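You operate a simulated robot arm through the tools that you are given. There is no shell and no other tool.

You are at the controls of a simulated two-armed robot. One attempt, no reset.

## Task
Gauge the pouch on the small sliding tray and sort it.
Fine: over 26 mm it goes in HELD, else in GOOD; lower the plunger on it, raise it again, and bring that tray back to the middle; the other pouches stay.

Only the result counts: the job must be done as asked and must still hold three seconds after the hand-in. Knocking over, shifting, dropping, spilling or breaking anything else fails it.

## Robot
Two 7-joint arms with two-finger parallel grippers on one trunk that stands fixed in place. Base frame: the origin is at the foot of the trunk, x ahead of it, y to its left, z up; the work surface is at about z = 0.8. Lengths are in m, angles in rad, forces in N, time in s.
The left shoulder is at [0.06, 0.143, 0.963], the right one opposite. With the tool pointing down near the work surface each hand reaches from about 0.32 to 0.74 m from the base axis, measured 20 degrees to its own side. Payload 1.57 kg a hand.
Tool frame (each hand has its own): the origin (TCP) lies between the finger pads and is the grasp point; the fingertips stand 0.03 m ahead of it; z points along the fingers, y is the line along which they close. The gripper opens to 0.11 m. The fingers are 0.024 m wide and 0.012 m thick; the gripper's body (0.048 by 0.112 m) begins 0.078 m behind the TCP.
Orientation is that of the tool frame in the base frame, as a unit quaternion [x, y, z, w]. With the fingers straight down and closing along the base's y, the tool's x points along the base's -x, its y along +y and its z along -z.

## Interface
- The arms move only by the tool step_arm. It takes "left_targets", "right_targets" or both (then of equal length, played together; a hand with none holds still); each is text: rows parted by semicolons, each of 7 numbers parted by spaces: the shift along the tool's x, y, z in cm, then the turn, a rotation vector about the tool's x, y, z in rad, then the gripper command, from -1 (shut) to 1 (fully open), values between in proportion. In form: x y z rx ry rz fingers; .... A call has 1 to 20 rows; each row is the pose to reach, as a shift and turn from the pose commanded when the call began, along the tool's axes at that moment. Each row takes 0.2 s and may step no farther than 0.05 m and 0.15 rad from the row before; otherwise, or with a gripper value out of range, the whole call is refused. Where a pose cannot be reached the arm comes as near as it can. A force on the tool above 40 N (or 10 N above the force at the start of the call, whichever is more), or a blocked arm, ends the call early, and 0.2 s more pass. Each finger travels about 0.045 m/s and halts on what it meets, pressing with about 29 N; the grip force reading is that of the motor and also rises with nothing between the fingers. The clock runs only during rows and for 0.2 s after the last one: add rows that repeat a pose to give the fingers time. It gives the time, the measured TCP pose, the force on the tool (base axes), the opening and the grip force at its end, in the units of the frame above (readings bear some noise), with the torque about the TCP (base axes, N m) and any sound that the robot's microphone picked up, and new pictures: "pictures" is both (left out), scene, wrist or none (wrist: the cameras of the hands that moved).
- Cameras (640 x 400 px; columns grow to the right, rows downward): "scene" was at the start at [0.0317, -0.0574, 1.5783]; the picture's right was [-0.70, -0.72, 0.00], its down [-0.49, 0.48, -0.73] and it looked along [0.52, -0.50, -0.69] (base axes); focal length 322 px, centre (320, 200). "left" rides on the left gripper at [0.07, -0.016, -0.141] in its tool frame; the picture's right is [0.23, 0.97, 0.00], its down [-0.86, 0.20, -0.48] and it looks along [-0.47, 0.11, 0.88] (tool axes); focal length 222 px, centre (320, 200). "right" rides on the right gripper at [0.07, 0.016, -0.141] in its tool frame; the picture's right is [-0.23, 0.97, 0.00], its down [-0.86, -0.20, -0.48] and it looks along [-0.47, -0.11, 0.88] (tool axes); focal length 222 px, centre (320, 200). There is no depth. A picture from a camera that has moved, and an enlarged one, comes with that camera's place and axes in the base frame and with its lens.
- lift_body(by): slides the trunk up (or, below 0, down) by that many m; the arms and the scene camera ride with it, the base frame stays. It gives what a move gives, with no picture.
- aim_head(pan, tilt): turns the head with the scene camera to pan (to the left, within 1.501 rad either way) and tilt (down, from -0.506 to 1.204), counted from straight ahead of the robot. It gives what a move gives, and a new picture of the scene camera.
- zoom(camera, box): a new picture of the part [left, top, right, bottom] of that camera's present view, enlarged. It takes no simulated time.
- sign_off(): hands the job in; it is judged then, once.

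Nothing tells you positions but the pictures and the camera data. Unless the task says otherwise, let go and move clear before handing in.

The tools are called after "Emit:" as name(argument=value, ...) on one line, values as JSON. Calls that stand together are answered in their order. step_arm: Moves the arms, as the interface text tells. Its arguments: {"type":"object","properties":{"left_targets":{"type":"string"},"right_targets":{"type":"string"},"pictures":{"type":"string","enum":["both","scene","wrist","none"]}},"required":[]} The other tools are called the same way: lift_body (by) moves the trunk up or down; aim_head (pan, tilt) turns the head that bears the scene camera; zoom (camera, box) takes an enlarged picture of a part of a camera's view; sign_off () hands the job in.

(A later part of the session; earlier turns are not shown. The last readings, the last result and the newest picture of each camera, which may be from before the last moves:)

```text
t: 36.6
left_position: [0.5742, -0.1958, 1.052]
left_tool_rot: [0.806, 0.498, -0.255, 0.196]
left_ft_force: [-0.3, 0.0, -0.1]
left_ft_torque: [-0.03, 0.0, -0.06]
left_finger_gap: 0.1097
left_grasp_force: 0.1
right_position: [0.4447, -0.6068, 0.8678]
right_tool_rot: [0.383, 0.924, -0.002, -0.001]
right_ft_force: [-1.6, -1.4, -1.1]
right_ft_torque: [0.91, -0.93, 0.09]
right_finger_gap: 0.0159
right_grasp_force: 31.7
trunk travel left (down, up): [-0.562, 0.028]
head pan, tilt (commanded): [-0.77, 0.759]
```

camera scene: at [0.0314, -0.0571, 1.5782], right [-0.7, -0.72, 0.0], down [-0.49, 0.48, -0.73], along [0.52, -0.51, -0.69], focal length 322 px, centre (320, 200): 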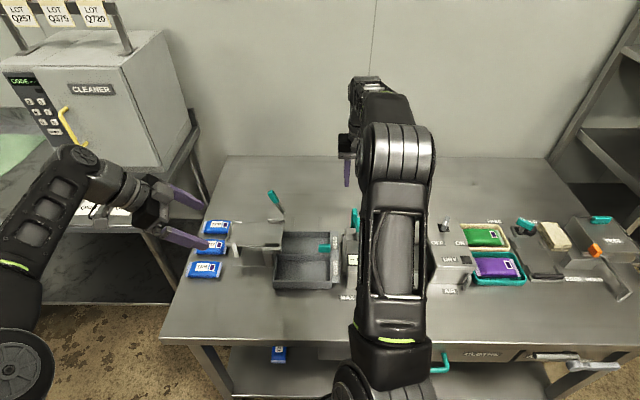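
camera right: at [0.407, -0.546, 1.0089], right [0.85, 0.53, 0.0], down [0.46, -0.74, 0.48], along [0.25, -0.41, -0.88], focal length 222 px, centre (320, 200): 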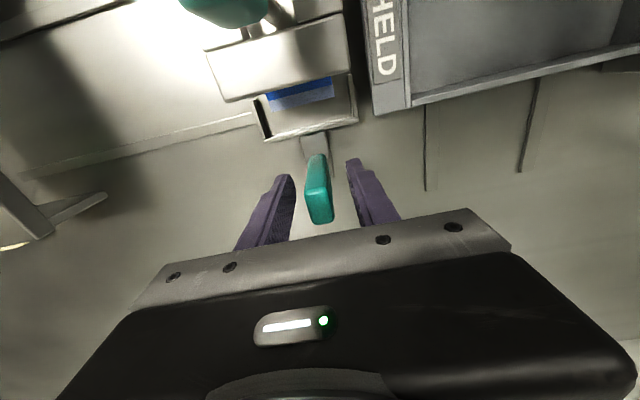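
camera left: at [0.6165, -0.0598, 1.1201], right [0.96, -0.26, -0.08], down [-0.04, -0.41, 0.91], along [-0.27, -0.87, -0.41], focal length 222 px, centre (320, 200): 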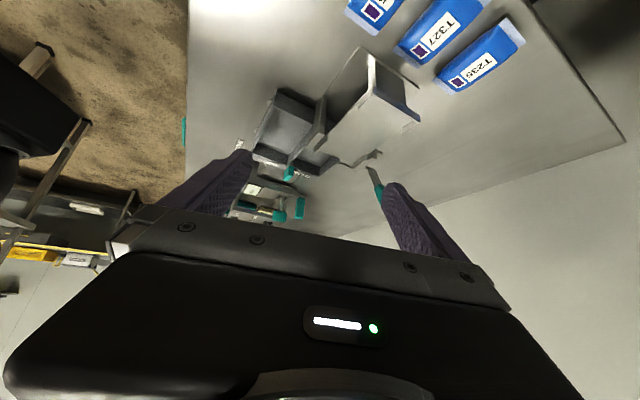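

Emit:
step_arm(right_targets="0 -0.5 0 0 0 0 -1; 0 -1.5 0 0 0 0 -1; 0 -2.5 0 0 0 0 -1; 0 -3.5 0 0 0 0 -1; 0 -4.5 0 0 0 0 -1; 0 -5.5 0 0 0 0 -1; 0 -6.5 0 0 0 0 -1; 0 -7.5 0 0 0 0 -1; 0 -8.5 0 0 0 0 -1; 0 -9.5 0 0 0 0 -1; 0 -10.5 0 0 0 0 -1; 0 -11.5 0 0 0 0 -1; 0 -12.2 0 0 0 0 -1; 0 -12.5 0 0 0 0 -1; 0 -12.5 0 0 0 0 -1", pictures="both")

```text
t: 39.8
left_position: [0.5751, -0.1967, 1.0536]
left_tool_rot: [0.805, 0.498, -0.255, 0.196]
left_ft_force: [-0.5, -0.4, -0.8]
left_ft_torque: [0.02, 0.01, 0.0]
left_finger_gap: 0.1099
left_grasp_force: 0.0
right_position: [0.3572, -0.6953, 0.8669]
right_tool_rot: [0.383, 0.924, -0.001, -0.002]
right_ft_force: [-0.6, -0.5, -7.1]
right_ft_torque: [0.37, -1.52, 0.08]
right_finger_gap: 0.0159
right_grasp_force: 31.1
trunk travel left (down, up): [-0.562, 0.028]
head pan, tilt (commanded): [-0.77, 0.759]
camera scene: at [0.032, -0.0585, 1.5782], right [-0.7, -0.72, 0.0], down [-0.49, 0.48, -0.72], along [0.52, -0.5, -0.69], focal length 322 px, centre (320, 200)
camera right: at [0.3185, -0.6348, 1.0093], right [0.85, 0.53, 0.0], down [0.47, -0.74, 0.48], along [0.25, -0.41, -0.88], focal length 222 px, centre (320, 200)
```

scene: 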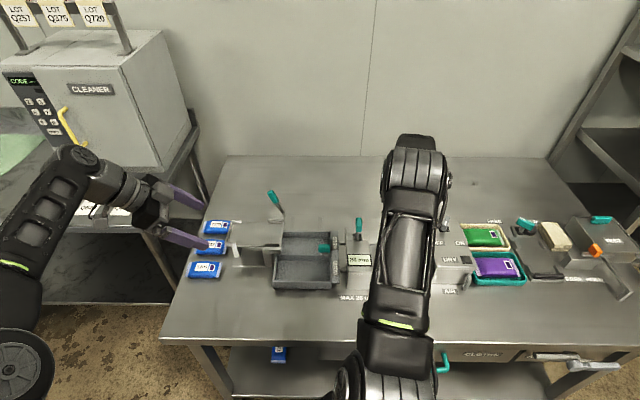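
right: 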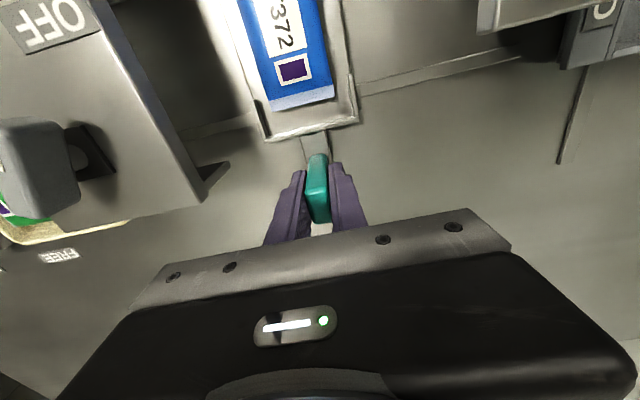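

The tray is back at its original middle spot (within a millimetre). I'll release the handle, rise, and move over the pouch for a look.

Emit:
step_arm(right_targets="0 0 -0.05 0 0 0 -0.6; 0 0 -0.05 0 0 0 -0.2; 0 0 -0.05 0 0 0 -0.2; 0 0 -4 0 0 0 -0.2; 0 0 -8 0 0 0 -0.2; 0 0 -12 0 0 0 0; 3 0 -14 0 0 0 0.4; 6 0 -15 0 0 0 0.6; 8 0 -15 0 0 0 0.6", pictures="both")

Emit:
zoom(camera="right", box=[200, 60, 420, 240])

Emit:
zoom(camera="scene", box=[330, 190, 440, 300])

Emit:
zoom(camera="left", box=[220, 150, 320, 240])

```text
t: 41.8
left_position: [0.5751, -0.1952, 1.0533]
left_tool_rot: [0.805, 0.498, -0.254, 0.196]
left_ft_force: [1.1, -0.3, -0.4]
left_ft_torque: [-0.01, -0.01, -0.01]
left_finger_gap: 0.11
left_grasp_force: 0.1
right_position: [0.301, -0.6371, 1.0183]
right_tool_rot: [0.382, 0.924, -0.002, -0.001]
right_ft_force: [-0.2, 0.7, 0.2]
right_ft_torque: [0.02, -0.03, -0.02]
right_finger_gap: 0.088
right_grasp_force: 0.0
trunk travel left (down, up): [-0.562, 0.028]
head pan, tilt (commanded): [-0.77, 0.759]
camera scene: at [0.0314, -0.0572, 1.5783], right [-0.7, -0.72, 0.0], down [-0.49, 0.48, -0.73], along [0.52, -0.5, -0.69], focal length 322 px, centre (320, 200)
camera right: at [0.2615, -0.5765, 1.1605], right [0.85, 0.53, 0.0], down [0.46, -0.74, 0.48], along [0.25, -0.41, -0.88], focal length 222 px, centre (320, 200)
```

scene: 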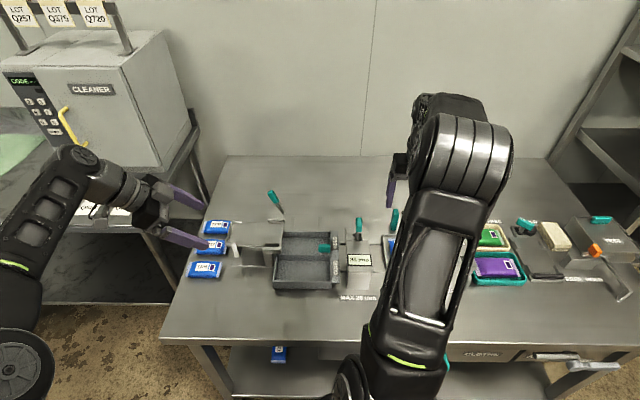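
right: 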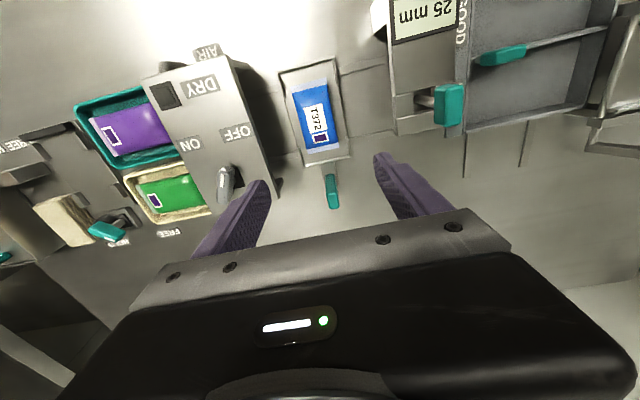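

```text
2.22 times, centred on (310, 150) of right
camera zoom: at [0.2615, -0.5765, 1.1605], right [0.85, 0.53, 0.0], down [0.46, -0.74, 0.48], along [0.25, -0.41, -0.88], focal length 494 px, centre (342, 311)
```

zoom: 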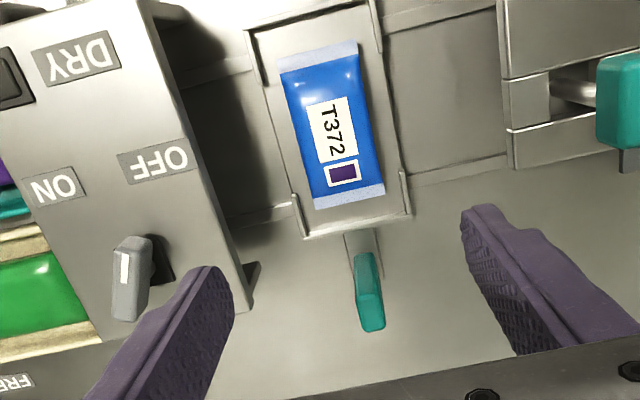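

```text
3.64 times, centred on (385, 245) of scene
camera zoom: at [0.0314, -0.0572, 1.5783], right [-0.7, -0.72, 0.0], down [-0.49, 0.48, -0.73], along [0.52, -0.5, -0.69], focal length 1171 px, centre (84, 36)
```

zoom: 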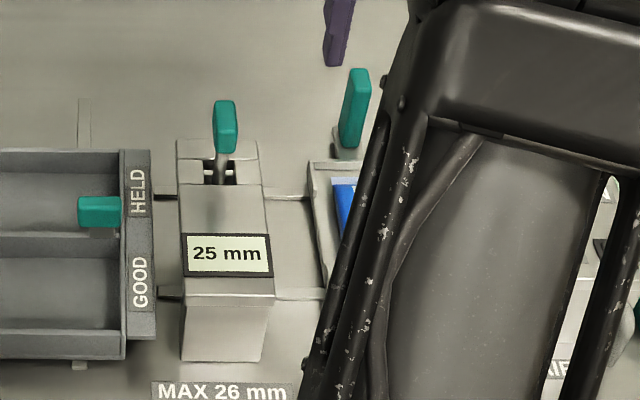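

```text
4.44 times, centred on (270, 195) of left
camera zoom: at [0.6154, -0.0588, 1.1207], right [0.96, -0.26, -0.08], down [-0.04, -0.41, 0.91], along [-0.27, -0.87, -0.41], focal length 987 px, centre (542, 222)
```

zoom: 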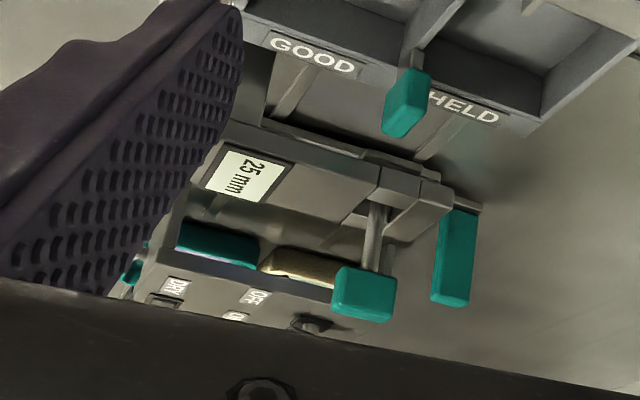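

The scene view confirms 25 mm, so it goes in GOOD. The pouch lies at about f1 = 0.240, f2 = 0.644 (about 5 x 9.5 cm) with open tray sides; I'll lower over it with moderately open fingers.

Emit:
step_arm(right_targets="1 -0.12 3 0 0 0 0.3; 1.93 -0.25 7 0 0 0 0.2; 1.93 -0.25 10 0 0 0 0.2; 1.93 -0.25 13 0 0 0 0.2; 1.93 -0.25 13 0 0 0 0.2", pictures="wrist")

Emit:
zoom(camera="right", box=[200, 60, 420, 240])

Emit:
zoom(camera="left", box=[220, 150, 320, 240])

```text
t: 43.0
left_position: [0.5746, -0.1964, 1.0526]
left_tool_rot: [0.806, 0.497, -0.255, 0.196]
left_ft_force: [0.4, -0.4, 0.3]
left_ft_torque: [-0.03, 0.0, 0.02]
left_finger_gap: 0.1102
left_grasp_force: 0.1
right_position: [0.2848, -0.6255, 0.8888]
right_tool_rot: [0.383, 0.924, -0.003, -0.001]
right_ft_force: [-0.5, -0.7, -0.2]
right_ft_torque: [0.02, 0.0, 0.0]
right_finger_gap: 0.066
right_grasp_force: 0.0
trunk travel left (down, up): [-0.562, 0.028]
head pan, tilt (commanded): [-0.77, 0.759]
camera right: at [0.2462, -0.5646, 1.0303], right [0.85, 0.53, 0.0], down [0.46, -0.74, 0.48], along [0.25, -0.41, -0.88], focal length 222 px, centre (320, 200)
```

right: 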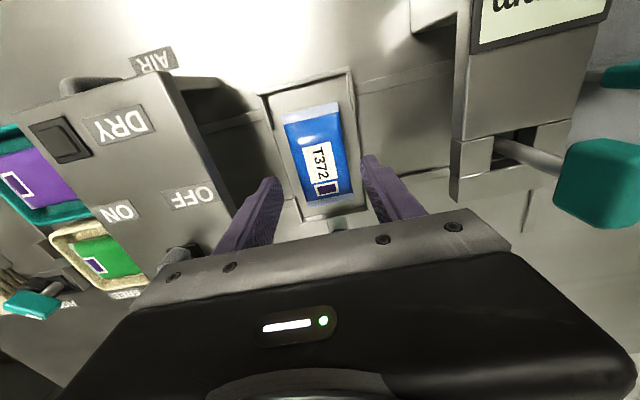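

```text
2.22 times, centred on (310, 150) of right
camera zoom: at [0.2462, -0.5646, 1.0303], right [0.85, 0.53, 0.0], down [0.46, -0.74, 0.48], along [0.25, -0.41, -0.88], focal length 494 px, centre (342, 311)
```

zoom: 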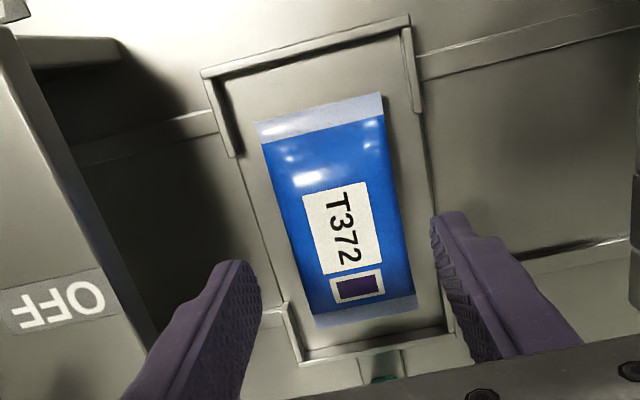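

```text
4.44 times, centred on (270, 195) of left
camera zoom: at [0.6156, -0.0588, 1.1206], right [0.96, -0.26, -0.08], down [-0.04, -0.41, 0.91], along [-0.27, -0.87, -0.41], focal length 987 px, centre (542, 222)
```

zoom: 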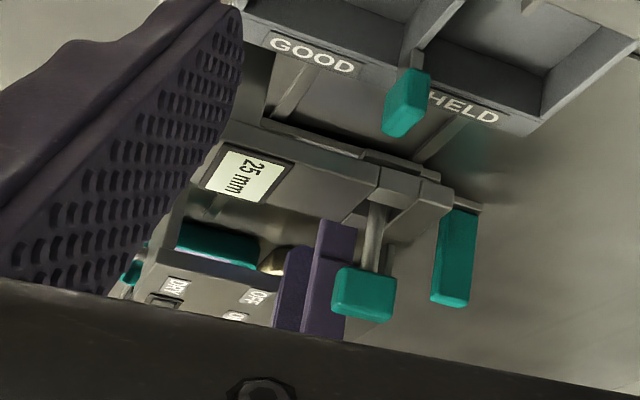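

Aligned: the fingers are between the tray's corner walls and clear of the pouch on both sides. I'll go down in small steps, watching for contact.

Emit:
step_arm(right_targets="0.1 0 1.5 0 0 0 0.2; 0.1 0 2.5 0 0 0 0.2; 0.1 0 3.3 0 0 0 0.2; 0.1 0 3.8 0 0 0 0.2; 0.1 0 3.8 0 0 0 0.2", pictures="wrist")

Emit:
zoom(camera="right", box=[200, 60, 420, 240])

Emit:
zoom(camera="left", box=[250, 160, 310, 200])

```text
t: 44.2
left_position: [0.5744, -0.1949, 1.0526]
left_tool_rot: [0.806, 0.497, -0.255, 0.196]
left_ft_force: [0.3, -0.6, -0.5]
left_ft_torque: [0.02, 0.0, 0.02]
left_finger_gap: 0.1098
left_grasp_force: 0.0
right_position: [0.284, -0.6264, 0.8498]
right_tool_rot: [0.383, 0.924, -0.002, -0.002]
right_ft_force: [-1.1, -0.3, -0.2]
right_ft_torque: [-0.02, 0.03, -0.01]
right_finger_gap: 0.066
right_grasp_force: 0.1
trunk travel left (down, up): [-0.562, 0.028]
head pan, tilt (commanded): [-0.77, 0.759]
camera right: at [0.2457, -0.5655, 0.9922], right [0.85, 0.53, 0.0], down [0.46, -0.74, 0.48], along [0.25, -0.41, -0.88], focal length 222 px, centre (320, 200)
```

right: 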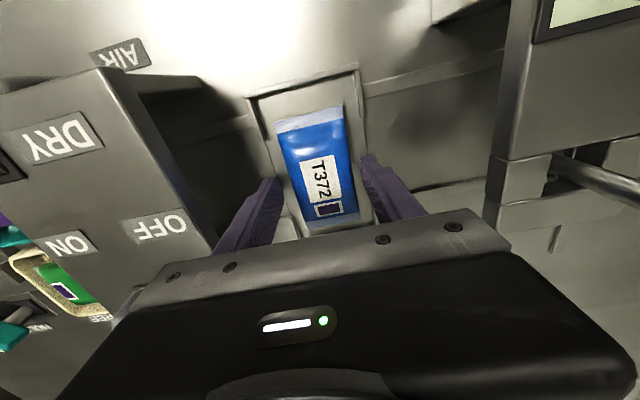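

```text
2.22 times, centred on (310, 150) of right
camera zoom: at [0.2457, -0.5655, 0.9922], right [0.85, 0.53, 0.0], down [0.46, -0.74, 0.48], along [0.25, -0.41, -0.88], focal length 494 px, centre (342, 311)
```

zoom: 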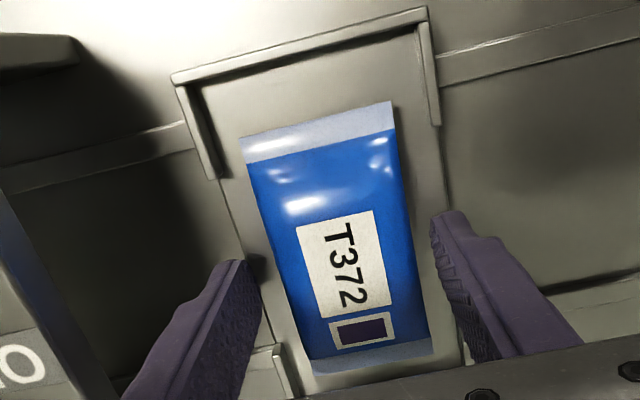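

```text
10.00 times, centred on (280, 180) of left
camera zoom: at [0.6157, -0.059, 1.1205], right [0.96, -0.26, -0.08], down [-0.04, -0.41, 0.91], along [-0.27, -0.87, -0.41], focal length 2221 px, centre (720, 400)
```

zoom: 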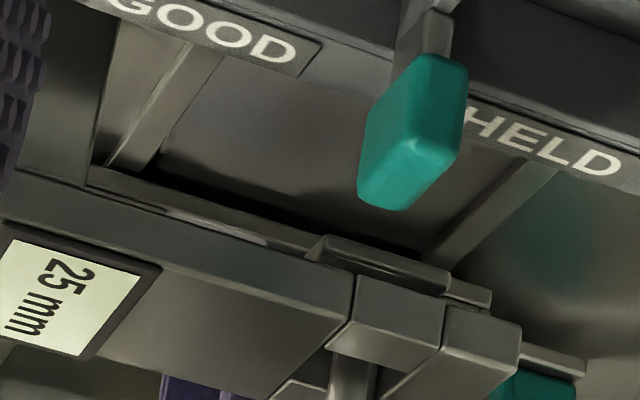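

No contact yet; the fingertips are at about z = 0.82, near the pouch's mid-height. I'll go 2 mm lower and close.

Emit:
step_arm(right_targets="0 0 0.2 0 0 0 0.2; 0 0 0.2 0 0 0 0; 0 0 0.2 0 0 0 -0.3; 0 0 0.2 0 0 0 -0.6; 0 0 0.2 0 0 0 -1; 0 0 0.2 0 0 0 -1", pictures="wrist")

Emit:
zoom(camera="right", box=[200, 60, 420, 240])

```text
t: 45.6
left_position: [0.5754, -0.1956, 1.0526]
left_tool_rot: [0.806, 0.497, -0.255, 0.196]
left_ft_force: [0.3, 0.5, -0.5]
left_ft_torque: [-0.01, 0.01, -0.02]
left_finger_gap: 0.1099
left_grasp_force: 0.0
right_position: [0.2832, -0.6253, 0.8487]
right_tool_rot: [0.383, 0.924, -0.003, -0.001]
right_ft_force: [0.9, -0.3, 0.9]
right_ft_torque: [-0.01, 0.03, -0.02]
right_finger_gap: 0.049
right_grasp_force: 28.9
trunk travel left (down, up): [-0.562, 0.028]
head pan, tilt (commanded): [-0.77, 0.759]
camera right: at [0.2457, -0.5654, 0.9903], right [0.85, 0.53, 0.0], down [0.46, -0.74, 0.48], along [0.25, -0.41, -0.88], focal length 222 px, centre (320, 200)
```

right: 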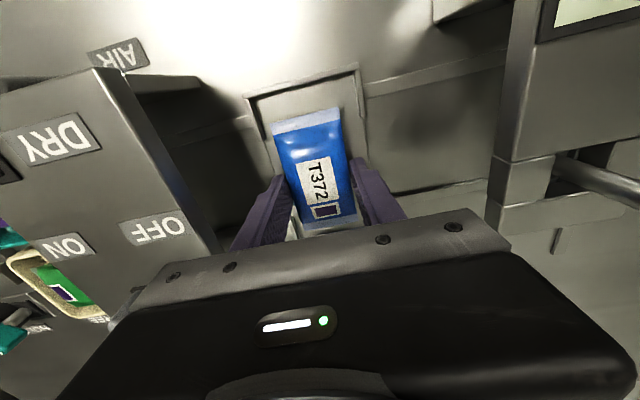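

```text
2.22 times, centred on (310, 150) of right
camera zoom: at [0.2457, -0.5654, 0.9903], right [0.85, 0.53, 0.0], down [0.46, -0.74, 0.48], along [0.25, -0.41, -0.88], focal length 494 px, centre (342, 311)
```

zoom: 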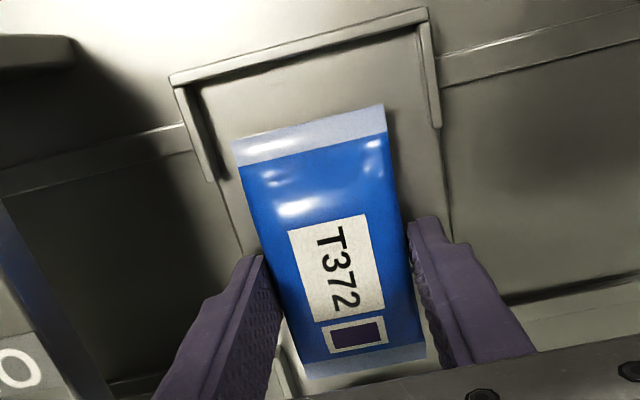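

The pouch is gripped (gap 49 mm, 29 N). I'll lift it straight up.

Emit:
step_arm(right_targets="0 0 -0.5 0 0 0 -1; 0 0 -1.5 0 0 0 -1; 0 0 -3 0 0 0 -1; 0 0 -6 0 0 0 -1; 0 0 -10 0 0 0 -1; 0 0 -14 0 0 0 -1; 0 0 -18 0 0 0 -1; 0 0 -21 0 0 0 -1", pictures="both")

Emit:
zoom(camera="right", box=[200, 60, 480, 240])

Emit:
zoom(camera="left", box=[220, 150, 320, 240])

Emit:
zoom(camera="scene", box=[200, 190, 360, 310])

```text
t: 47.4
left_position: [0.5743, -0.1941, 1.0539]
left_tool_rot: [0.806, 0.498, -0.254, 0.196]
left_ft_force: [0.5, 0.6, -0.3]
left_ft_torque: [0.0, 0.0, 0.01]
left_finger_gap: 0.1103
left_grasp_force: 0.1
right_position: [0.2843, -0.6254, 1.0603]
right_tool_rot: [0.383, 0.924, -0.002, -0.002]
right_ft_force: [0.0, -1.0, -0.1]
right_ft_torque: [-0.03, 0.02, 0.02]
right_finger_gap: 0.049
right_grasp_force: 28.7
trunk travel left (down, up): [-0.562, 0.028]
head pan, tilt (commanded): [-0.77, 0.759]
camera scene: at [0.0317, -0.0573, 1.5782], right [-0.7, -0.72, 0.0], down [-0.49, 0.48, -0.73], along [0.52, -0.5, -0.69], focal length 322 px, centre (320, 200)
camera right: at [0.2463, -0.5642, 1.2012], right [0.85, 0.53, 0.0], down [0.47, -0.74, 0.48], along [0.25, -0.41, -0.88], focal length 222 px, centre (320, 200)
```

scene: 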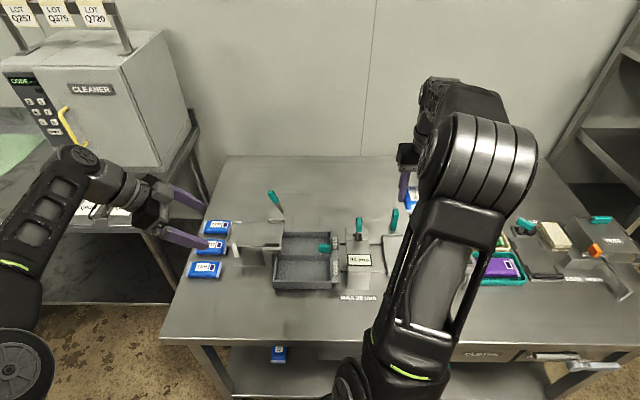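
right: 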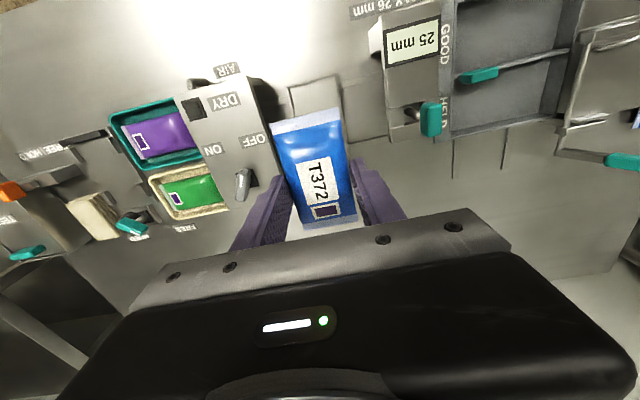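

```text
2.22 times, centred on (340, 150) of right
camera zoom: at [0.2463, -0.5642, 1.2012], right [0.85, 0.53, 0.0], down [0.47, -0.74, 0.48], along [0.25, -0.41, -0.88], focal length 494 px, centre (276, 311)
```

zoom: 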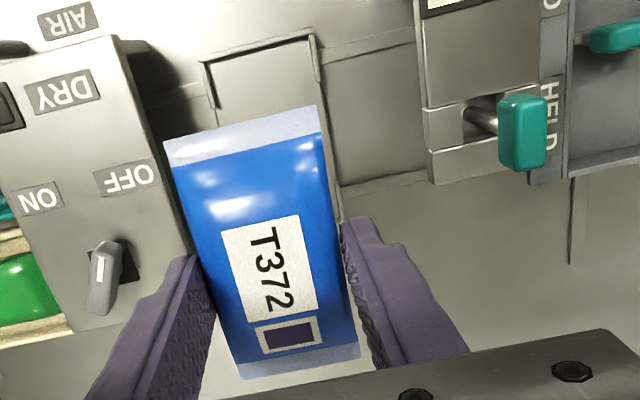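

```text
4.44 times, centred on (270, 195) of left
camera zoom: at [0.6156, -0.0589, 1.1205], right [0.96, -0.26, -0.08], down [-0.04, -0.41, 0.91], along [-0.27, -0.87, -0.41], focal length 987 px, centre (542, 222)
```

zoom: 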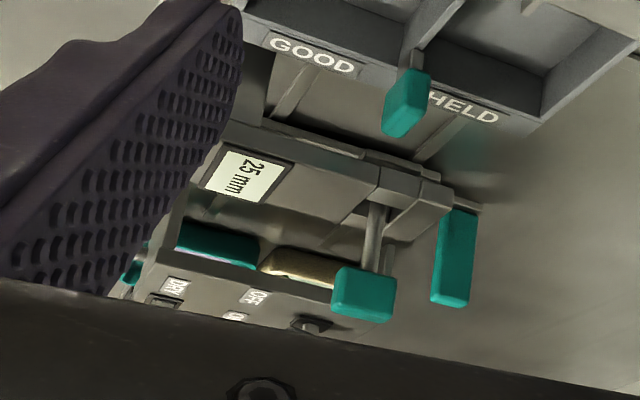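

```text
3.33 times, centred on (280, 250) of scene
camera zoom: at [0.0317, -0.0573, 1.5782], right [-0.7, -0.72, 0.0], down [-0.49, 0.48, -0.73], along [0.52, -0.5, -0.69], focal length 1073 px, centre (453, 33)
```

zoom: 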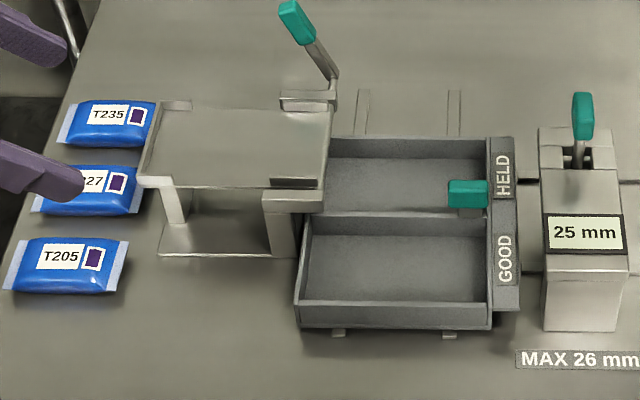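

The pouch is securely lifted. The GOOD compartment is about 8 cm deep (f2) by 15.5 cm long (f1), so I'll turn the pouch 90° while carrying it there at a safe height, and back the left hand off a little.

Emit:
step_arm(left_targets="0 0 -3 0 0 0 1; 0 0 -6 0 0 0 1; 0 0 -9 0 0 0 1; 0 0 -10 0 0 0 1; 0 0 -10 0 0 0 1; 0 0 -10 0 0 0 1; 0 0 -10 0 0 0 1; 0 0 -10 0 0 0 1; 0 0 -10 0 0 0 1; 0 0 -10 0 0 0 1; 0 0 -10 0 0 0 1; 0 0 -10 0 0 0 1; 0 0 -10 0 0 0 1", right_targets="0 0 0 0 0 -0.13 -1; 0.6 2.5 0 0 0 -0.26 -1; 1.2 5.1 0 0 0 -0.39 -1; 1.8 7.6 0 0 0 -0.52 -1; 2.4 10.1 0 0 0 -0.65 -1; 3 12.7 0 0 0 -0.78 -1; 3.6 15.2 0 0 0 -0.91 -1; 4.2 17.7 0 0 0 -1.04 -1; 4.8 20.3 0 0 0 -1.17 -1; 5.4 22.8 0 0 0 -1.3 -1; 6 25.3 0 0 0 -1.43 -1; 6.65 27.86 0 0 0 -1.57 -1; 6.65 27.86 0 0 0 -1.57 -1", pictures="both")

```text
t: 50.2
left_position: [0.5675, -0.1357, 1.1147]
left_tool_rot: [0.802, 0.501, -0.25, 0.208]
left_ft_force: [-0.2, 0.5, 0.2]
left_ft_torque: [0.01, 0.01, 0.0]
left_finger_gap: 0.11
left_grasp_force: 0.1
left hand out of reach, approached as far as the arm can: row 1, 2, 3, 4, 5, 6, 7, 8, 9, 10, 11, 12, 13
right_position: [0.4327, -0.3819, 1.0571]
right_tool_rot: [-0.382, 0.924, -0.001, -0.003]
right_ft_force: [-0.1, -1.1, -1.5]
right_ft_torque: [-0.02, -0.01, 0.03]
right_finger_gap: 0.0491
right_grasp_force: 28.7
trunk travel left (down, up): [-0.562, 0.028]
head pan, tilt (commanded): [-0.77, 0.759]
camera scene: at [0.0316, -0.0576, 1.5782], right [-0.7, -0.72, 0.0], down [-0.49, 0.48, -0.73], along [0.52, -0.5, -0.69], focal length 322 px, centre (320, 200)
camera right: at [0.3726, -0.4194, 1.1996], right [-0.53, 0.85, 0.0], down [0.75, 0.47, 0.47], along [0.4, 0.25, -0.88], focal length 222 px, centre (320, 200)
camera left: at [0.6041, 0.0026, 1.1827], right [0.97, -0.24, -0.06], down [-0.05, -0.4, 0.91], along [-0.24, -0.88, -0.4], focal length 222 px, centre (320, 200)
```

scene: 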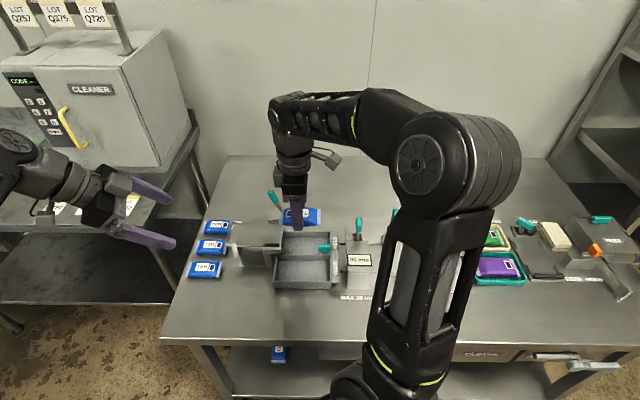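
right: 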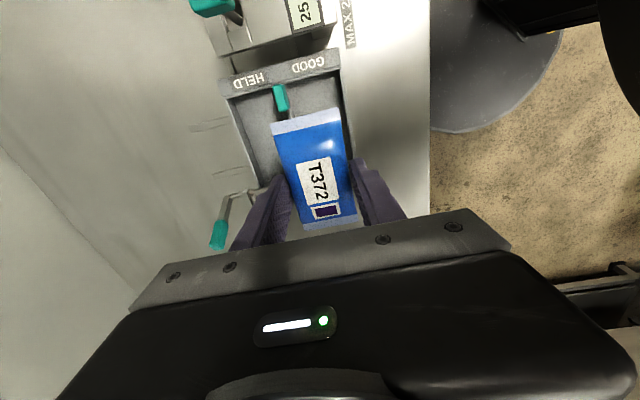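
left: 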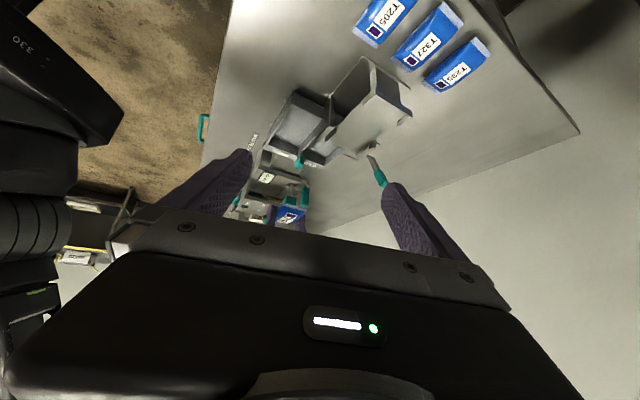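

Emit:
zoom(camera="right", box=[200, 30, 420, 240])

Emit:
zoom(camera="scene", box=[210, 180, 350, 300])

Emit:
zoom(camera="left", box=[230, 60, 430, 240])

```text
1.90 times, centred on (310, 135) of right
camera zoom: at [0.3726, -0.4194, 1.1996], right [-0.53, 0.85, 0.0], down [0.75, 0.47, 0.47], along [0.4, 0.25, -0.88], focal length 423 px, centre (339, 324)
```

zoom: 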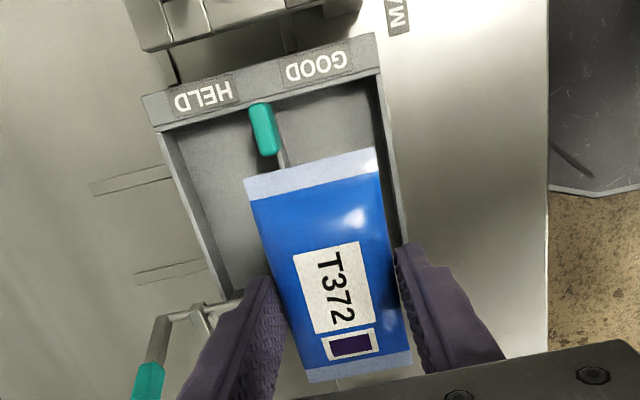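

```text
3.33 times, centred on (280, 240) of scene
camera zoom: at [0.0316, -0.0576, 1.5782], right [-0.7, -0.72, 0.0], down [-0.49, 0.48, -0.73], along [0.52, -0.5, -0.69], focal length 1073 px, centre (453, 67)
```

zoom: 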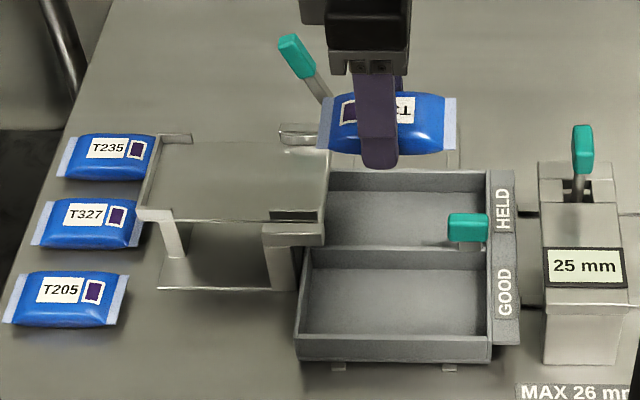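

```text
2.22 times, centred on (330, 150) of left
camera zoom: at [0.6041, 0.0026, 1.1827], right [0.97, -0.24, -0.06], down [-0.05, -0.4, 0.91], along [-0.24, -0.88, -0.4], focal length 494 px, centre (298, 311)
```

zoom: 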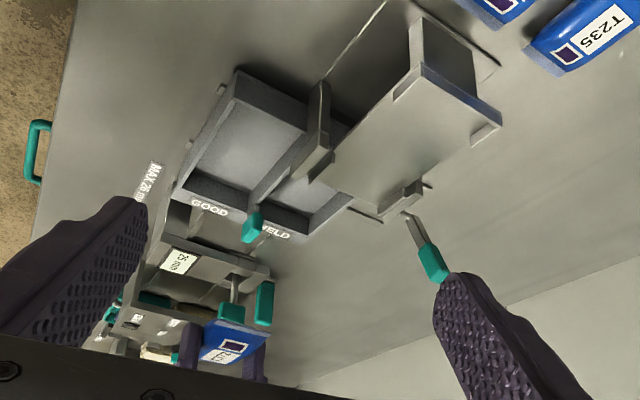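

The pouch hangs over the GOOD compartment, whose inner span I measure as f2 = 0.532 to 0.612. I'll shift 4 mm to centre it and go down to just above the rim for another look.

Emit:
step_arm(right_targets="-0.1 0.4 3 0 0 0 -1; -0.1 0.4 6 0 0 0 -1; -0.1 0.4 9 0 0 0 -1; -0.1 0.4 12 0 0 0 -1; -0.1 0.4 13 0 0 0 -1; -0.1 0.4 13 0 0 0 -1", pictures="both")

Emit:
zoom(camera="right", box=[200, 60, 420, 240])

Emit:
zoom(camera="scene", box=[240, 210, 350, 300])

Emit:
zoom(camera="left", box=[230, 60, 390, 200])

```text
t: 51.6
left_position: [0.5679, -0.1353, 1.115]
left_tool_rot: [0.802, 0.502, -0.249, 0.209]
left_ft_force: [0.3, -0.2, 0.0]
left_ft_torque: [0.04, 0.07, -0.02]
left_finger_gap: 0.1104
left_grasp_force: 0.1
right_position: [0.4313, -0.3782, 0.9263]
right_tool_rot: [-0.382, 0.924, 0.0, -0.002]
right_ft_force: [0.0, 0.3, -0.4]
right_ft_torque: [0.01, 0.01, 0.02]
right_finger_gap: 0.0491
right_grasp_force: 29.1
trunk travel left (down, up): [-0.562, 0.028]
head pan, tilt (commanded): [-0.77, 0.759]
camera scene: at [0.0319, -0.0575, 1.5782], right [-0.7, -0.72, 0.0], down [-0.49, 0.48, -0.73], along [0.52, -0.5, -0.69], focal length 322 px, centre (320, 200)
camera right: at [0.3702, -0.4162, 1.069], right [-0.53, 0.85, 0.0], down [0.75, 0.46, 0.47], along [0.4, 0.25, -0.88], focal length 222 px, centre (320, 200)
```

scene: 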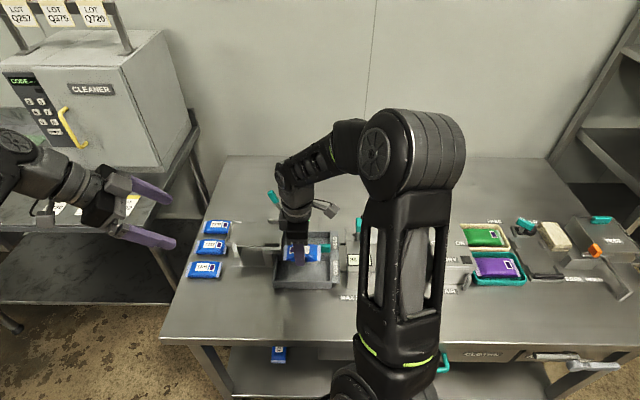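
right: 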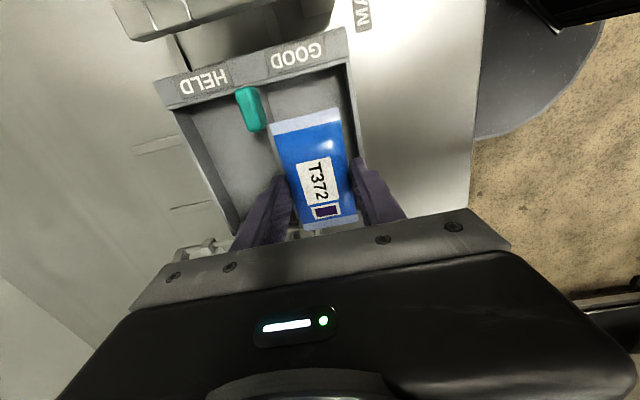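

```text
2.22 times, centred on (310, 150) of right
camera zoom: at [0.3702, -0.4162, 1.069], right [-0.53, 0.85, 0.0], down [0.75, 0.46, 0.47], along [0.4, 0.25, -0.88], focal length 494 px, centre (342, 311)
```

zoom: 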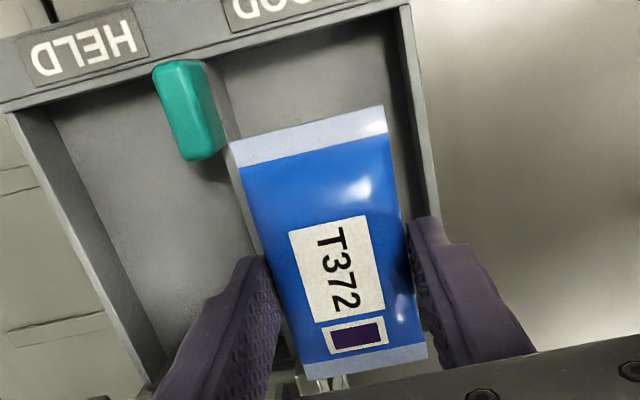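

```text
4.44 times, centred on (295, 255) of scene
camera zoom: at [0.0319, -0.0575, 1.5782], right [-0.7, -0.72, 0.0], down [-0.49, 0.48, -0.73], along [0.52, -0.5, -0.69], focal length 1431 px, centre (431, -44)
```

zoom: 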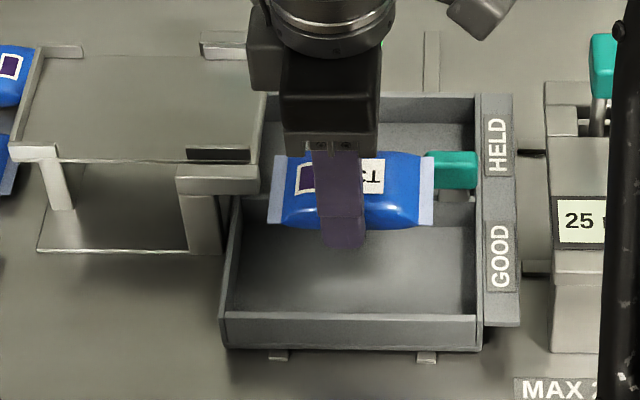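

```text
2.86 times, centred on (310, 130) of left
camera zoom: at [0.6043, 0.0028, 1.1826], right [0.97, -0.24, -0.06], down [-0.05, -0.4, 0.91], along [-0.24, -0.88, -0.4], focal length 635 px, centre (349, 400)
```

zoom: 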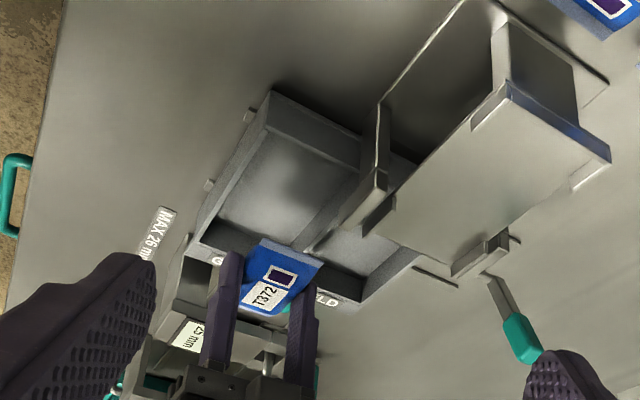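

Alignment looks good from both cameras (centre at f2 = 0.573, hand at 0.572). I'll lower until the pouch is at rim level and look again.

Emit:
step_arm(right_targets="0 0 2 0 0 0 -1; 0 0 3.5 0 0 0 -1; 0 0 5 0 0 0 -1; 0 0 5 0 0 0 -1", pictures="both")

Emit:
zoom(camera="right", box=[200, 60, 420, 240])

Emit:
zoom(camera="scene", box=[240, 210, 350, 300])

Emit:
zoom(camera="left", box=[250, 80, 370, 200])

```text
t: 52.6
left_position: [0.566, -0.1351, 1.1164]
left_tool_rot: [0.802, 0.501, -0.249, 0.208]
left_ft_force: [-0.8, -0.5, -0.1]
left_ft_torque: [0.02, -0.01, -0.02]
left_finger_gap: 0.1102
left_grasp_force: 0.0
right_position: [0.431, -0.3782, 0.876]
right_tool_rot: [-0.382, 0.924, -0.001, -0.002]
right_ft_force: [0.0, 0.0, -1.0]
right_ft_torque: [-0.02, 0.04, 0.01]
right_finger_gap: 0.0492
right_grasp_force: 28.9
trunk travel left (down, up): [-0.562, 0.028]
head pan, tilt (commanded): [-0.77, 0.759]
camera scene: at [0.0316, -0.0574, 1.5783], right [-0.7, -0.72, 0.0], down [-0.49, 0.48, -0.73], along [0.52, -0.5, -0.69], focal length 322 px, centre (320, 200)
camera right: at [0.3697, -0.4157, 1.0185], right [-0.53, 0.85, 0.0], down [0.75, 0.46, 0.47], along [0.4, 0.25, -0.88], focal length 222 px, centre (320, 200)
```

scene: 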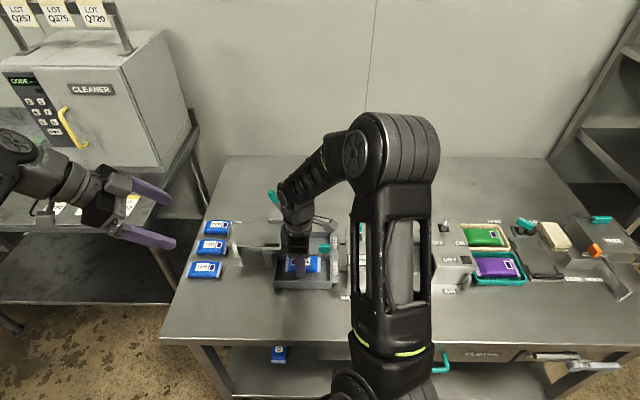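
right: 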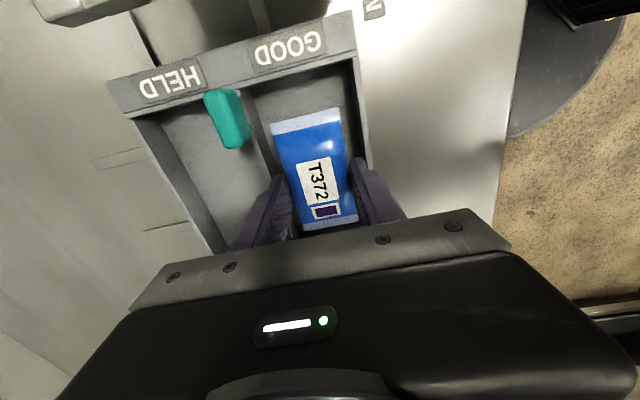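

```text
2.22 times, centred on (310, 150) of right
camera zoom: at [0.3697, -0.4157, 1.0185], right [-0.53, 0.85, 0.0], down [0.75, 0.46, 0.47], along [0.4, 0.25, -0.88], focal length 494 px, centre (342, 311)
```

zoom: 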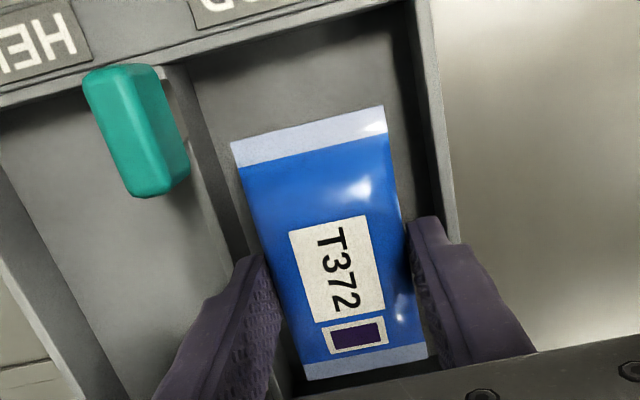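

```text
4.44 times, centred on (295, 255) of scene
camera zoom: at [0.0316, -0.0574, 1.5783], right [-0.7, -0.72, 0.0], down [-0.49, 0.48, -0.73], along [0.52, -0.5, -0.69], focal length 1431 px, centre (431, -44)
```

zoom: 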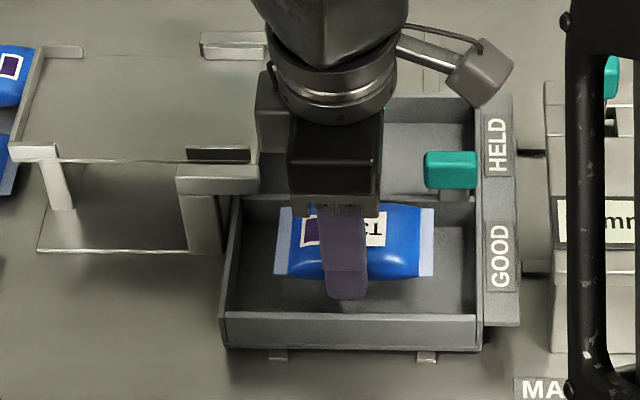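

```text
3.33 times, centred on (310, 140) of left
camera zoom: at [0.6042, 0.0029, 1.1827], right [0.97, -0.24, -0.06], down [-0.05, -0.4, 0.92], along [-0.24, -0.88, -0.4], focal length 740 px, centre (353, 400)
```

zoom: 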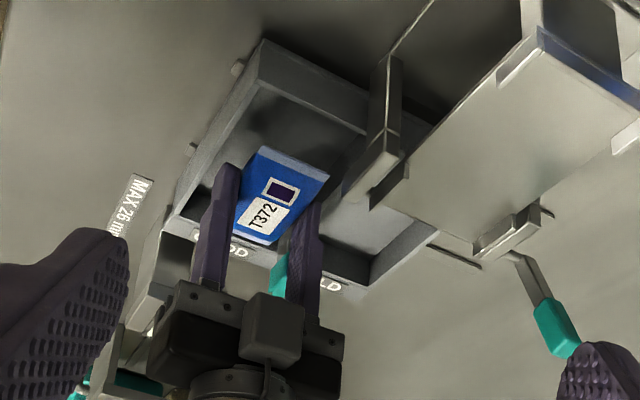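

The fingers would leave barely a millimetre or two to the compartment walls, so I won't push them inside. I'll lower to just above the rim, with the pouch hanging inside the opening, and release it there for a short, flat drop.

Emit:
step_arm(right_targets="0 0 0.3 0 0 0 -1; 0 0 0.4 0 0 0 -1; 0 0 0.4 0 0 0 -1", pictures="none")

Emit:
zoom(camera="scene", box=[260, 230, 330, 290])

```text
t: 53.4
left_position: [0.5662, -0.1362, 1.1157]
left_tool_rot: [0.802, 0.502, -0.249, 0.208]
left_ft_force: [0.0, 0.0, 0.6]
left_ft_torque: [0.01, -0.03, -0.02]
left_finger_gap: 0.1101
left_grasp_force: 0.0
right_position: [0.4306, -0.3786, 0.8722]
right_tool_rot: [-0.382, 0.924, -0.001, -0.003]
right_ft_force: [-0.1, -0.2, -0.6]
right_ft_torque: [0.01, 0.01, 0.05]
right_finger_gap: 0.0489
right_grasp_force: 29.2
trunk travel left (down, up): [-0.562, 0.028]
head pan, tilt (commanded): [-0.77, 0.759]
```

```text
6.67 times, centred on (295, 260) of scene
camera zoom: at [0.0318, -0.0575, 1.5782], right [-0.7, -0.72, 0.0], down [-0.49, 0.48, -0.73], along [0.52, -0.5, -0.69], focal length 2147 px, centre (487, -200)
```

zoom: 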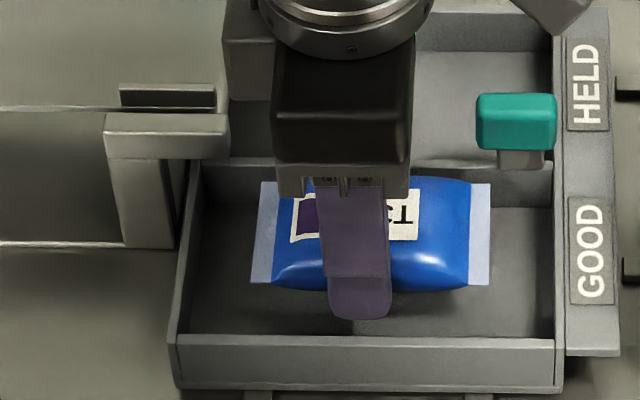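

Emit:
step_arm(right_targets="0 0 0 0 0 0 0.2; 0 0 0 0 0 0 0.2; 0 0 0 0 0 0 0.2; 0 0 0 0 0 0 0.2", pictures="wrist")

Emit:
zoom(camera="scene", box=[240, 210, 350, 300])

Emit:
zoom(camera="right", box=[200, 60, 420, 240])

```text
t: 54.4
left_position: [0.5672, -0.1352, 1.1157]
left_tool_rot: [0.802, 0.502, -0.249, 0.208]
left_ft_force: [-0.1, 0.6, -0.2]
left_ft_torque: [0.0, -0.02, 0.0]
left_finger_gap: 0.1102
left_grasp_force: 0.0
right_position: [0.431, -0.3782, 0.872]
right_tool_rot: [-0.382, 0.924, -0.001, -0.002]
right_ft_force: [0.2, 0.1, -0.1]
right_ft_torque: [-0.02, 0.01, -0.01]
right_finger_gap: 0.0659
right_grasp_force: 0.0
trunk travel left (down, up): [-0.562, 0.028]
head pan, tilt (commanded): [-0.77, 0.759]
camera right: at [0.3703, -0.4161, 1.0149], right [-0.53, 0.85, 0.0], down [0.75, 0.46, 0.47], along [0.4, 0.25, -0.88], focal length 222 px, centre (320, 200)
```

right: 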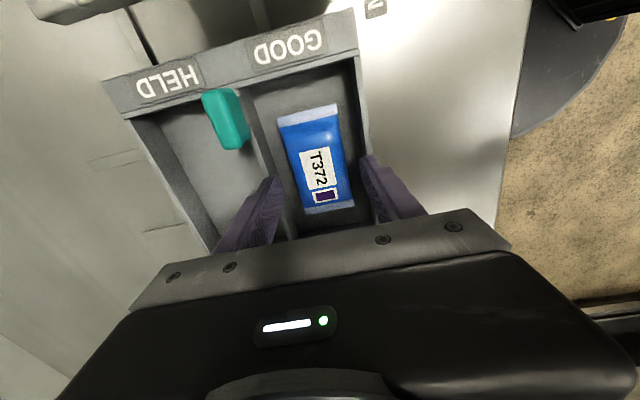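

```text
4.44 times, centred on (295, 255) of scene
camera zoom: at [0.0318, -0.0574, 1.5782], right [-0.7, -0.72, 0.0], down [-0.49, 0.48, -0.73], along [0.52, -0.5, -0.69], focal length 1431 px, centre (431, -44)
```

zoom: 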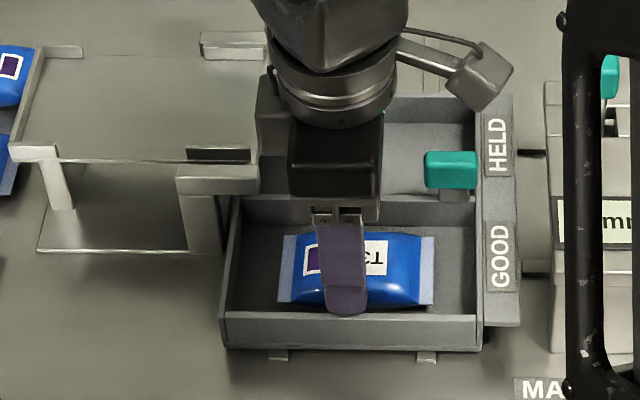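

```text
2.22 times, centred on (310, 150) of right
camera zoom: at [0.3703, -0.4161, 1.0149], right [-0.53, 0.85, 0.0], down [0.75, 0.46, 0.47], along [0.4, 0.25, -0.88], focal length 494 px, centre (342, 311)
```

zoom: 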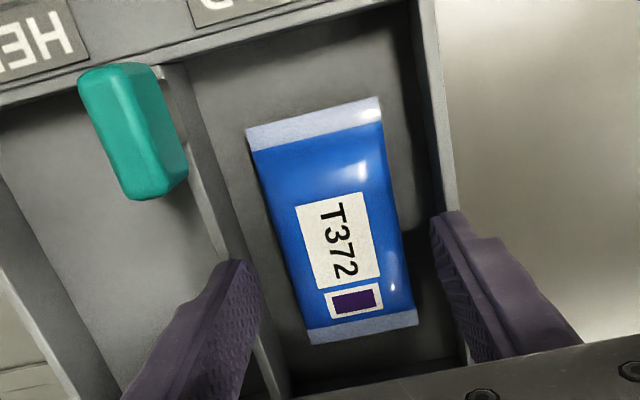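

The pouch is lying flat in GOOD. I'll rise straight up, move the right hand clear, and check the whole scene.

Emit:
step_arm(right_targets="0 0 -2 0 0 0 0.2; 0 0 -6 0 0 0 0.2; 0 0 -10 0 0 0 0.2; 0 0 -14 0 0 0 0.2; 0 0 -18 0 0 0 0.2; 0 0 -22 0 0 0 0.2; 0 0 -25 0 0 0.13 0.2; 0 0 -26 0 0 0.26 0.2; 0 0 -26 0 0 0.39 0.2; 0 0 -26 0 0 0.52 0.2; 0 0 -26 0 0 0.65 0.2; 0 0 -26 0 0 0.78 0.2", pictures="both")

```text
t: 57.0
left_position: [0.5672, -0.1351, 1.1158]
left_tool_rot: [0.802, 0.501, -0.25, 0.208]
left_ft_force: [-0.1, -0.3, -0.4]
left_ft_torque: [-0.03, 0.01, 0.01]
left_finger_gap: 0.11
left_grasp_force: 0.1
right_position: [0.4331, -0.378, 1.1334]
right_tool_rot: [0.0, 1.0, -0.002, -0.002]
right_ft_force: [-0.2, 0.0, 0.6]
right_ft_torque: [-0.03, 0.01, -0.01]
right_finger_gap: 0.066
right_grasp_force: 0.1
trunk travel left (down, up): [-0.562, 0.028]
head pan, tilt (commanded): [-0.77, 0.759]
camera scene: at [0.0318, -0.0574, 1.5782], right [-0.7, -0.72, 0.0], down [-0.49, 0.48, -0.73], along [0.52, -0.5, -0.69], focal length 322 px, centre (320, 200)
camera right: at [0.3625, -0.3614, 1.2752], right [0.23, 0.97, 0.0], down [0.86, -0.2, 0.48], along [0.46, -0.11, -0.88], focal length 222 px, centre (320, 200)
```

scene: 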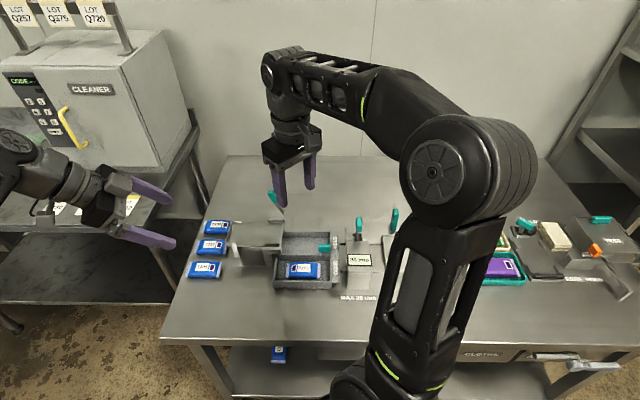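
right: 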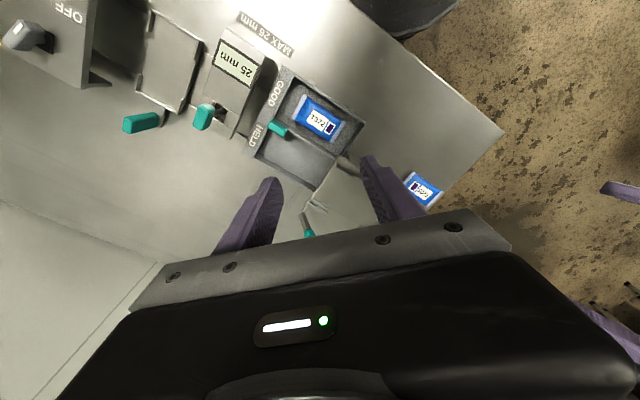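

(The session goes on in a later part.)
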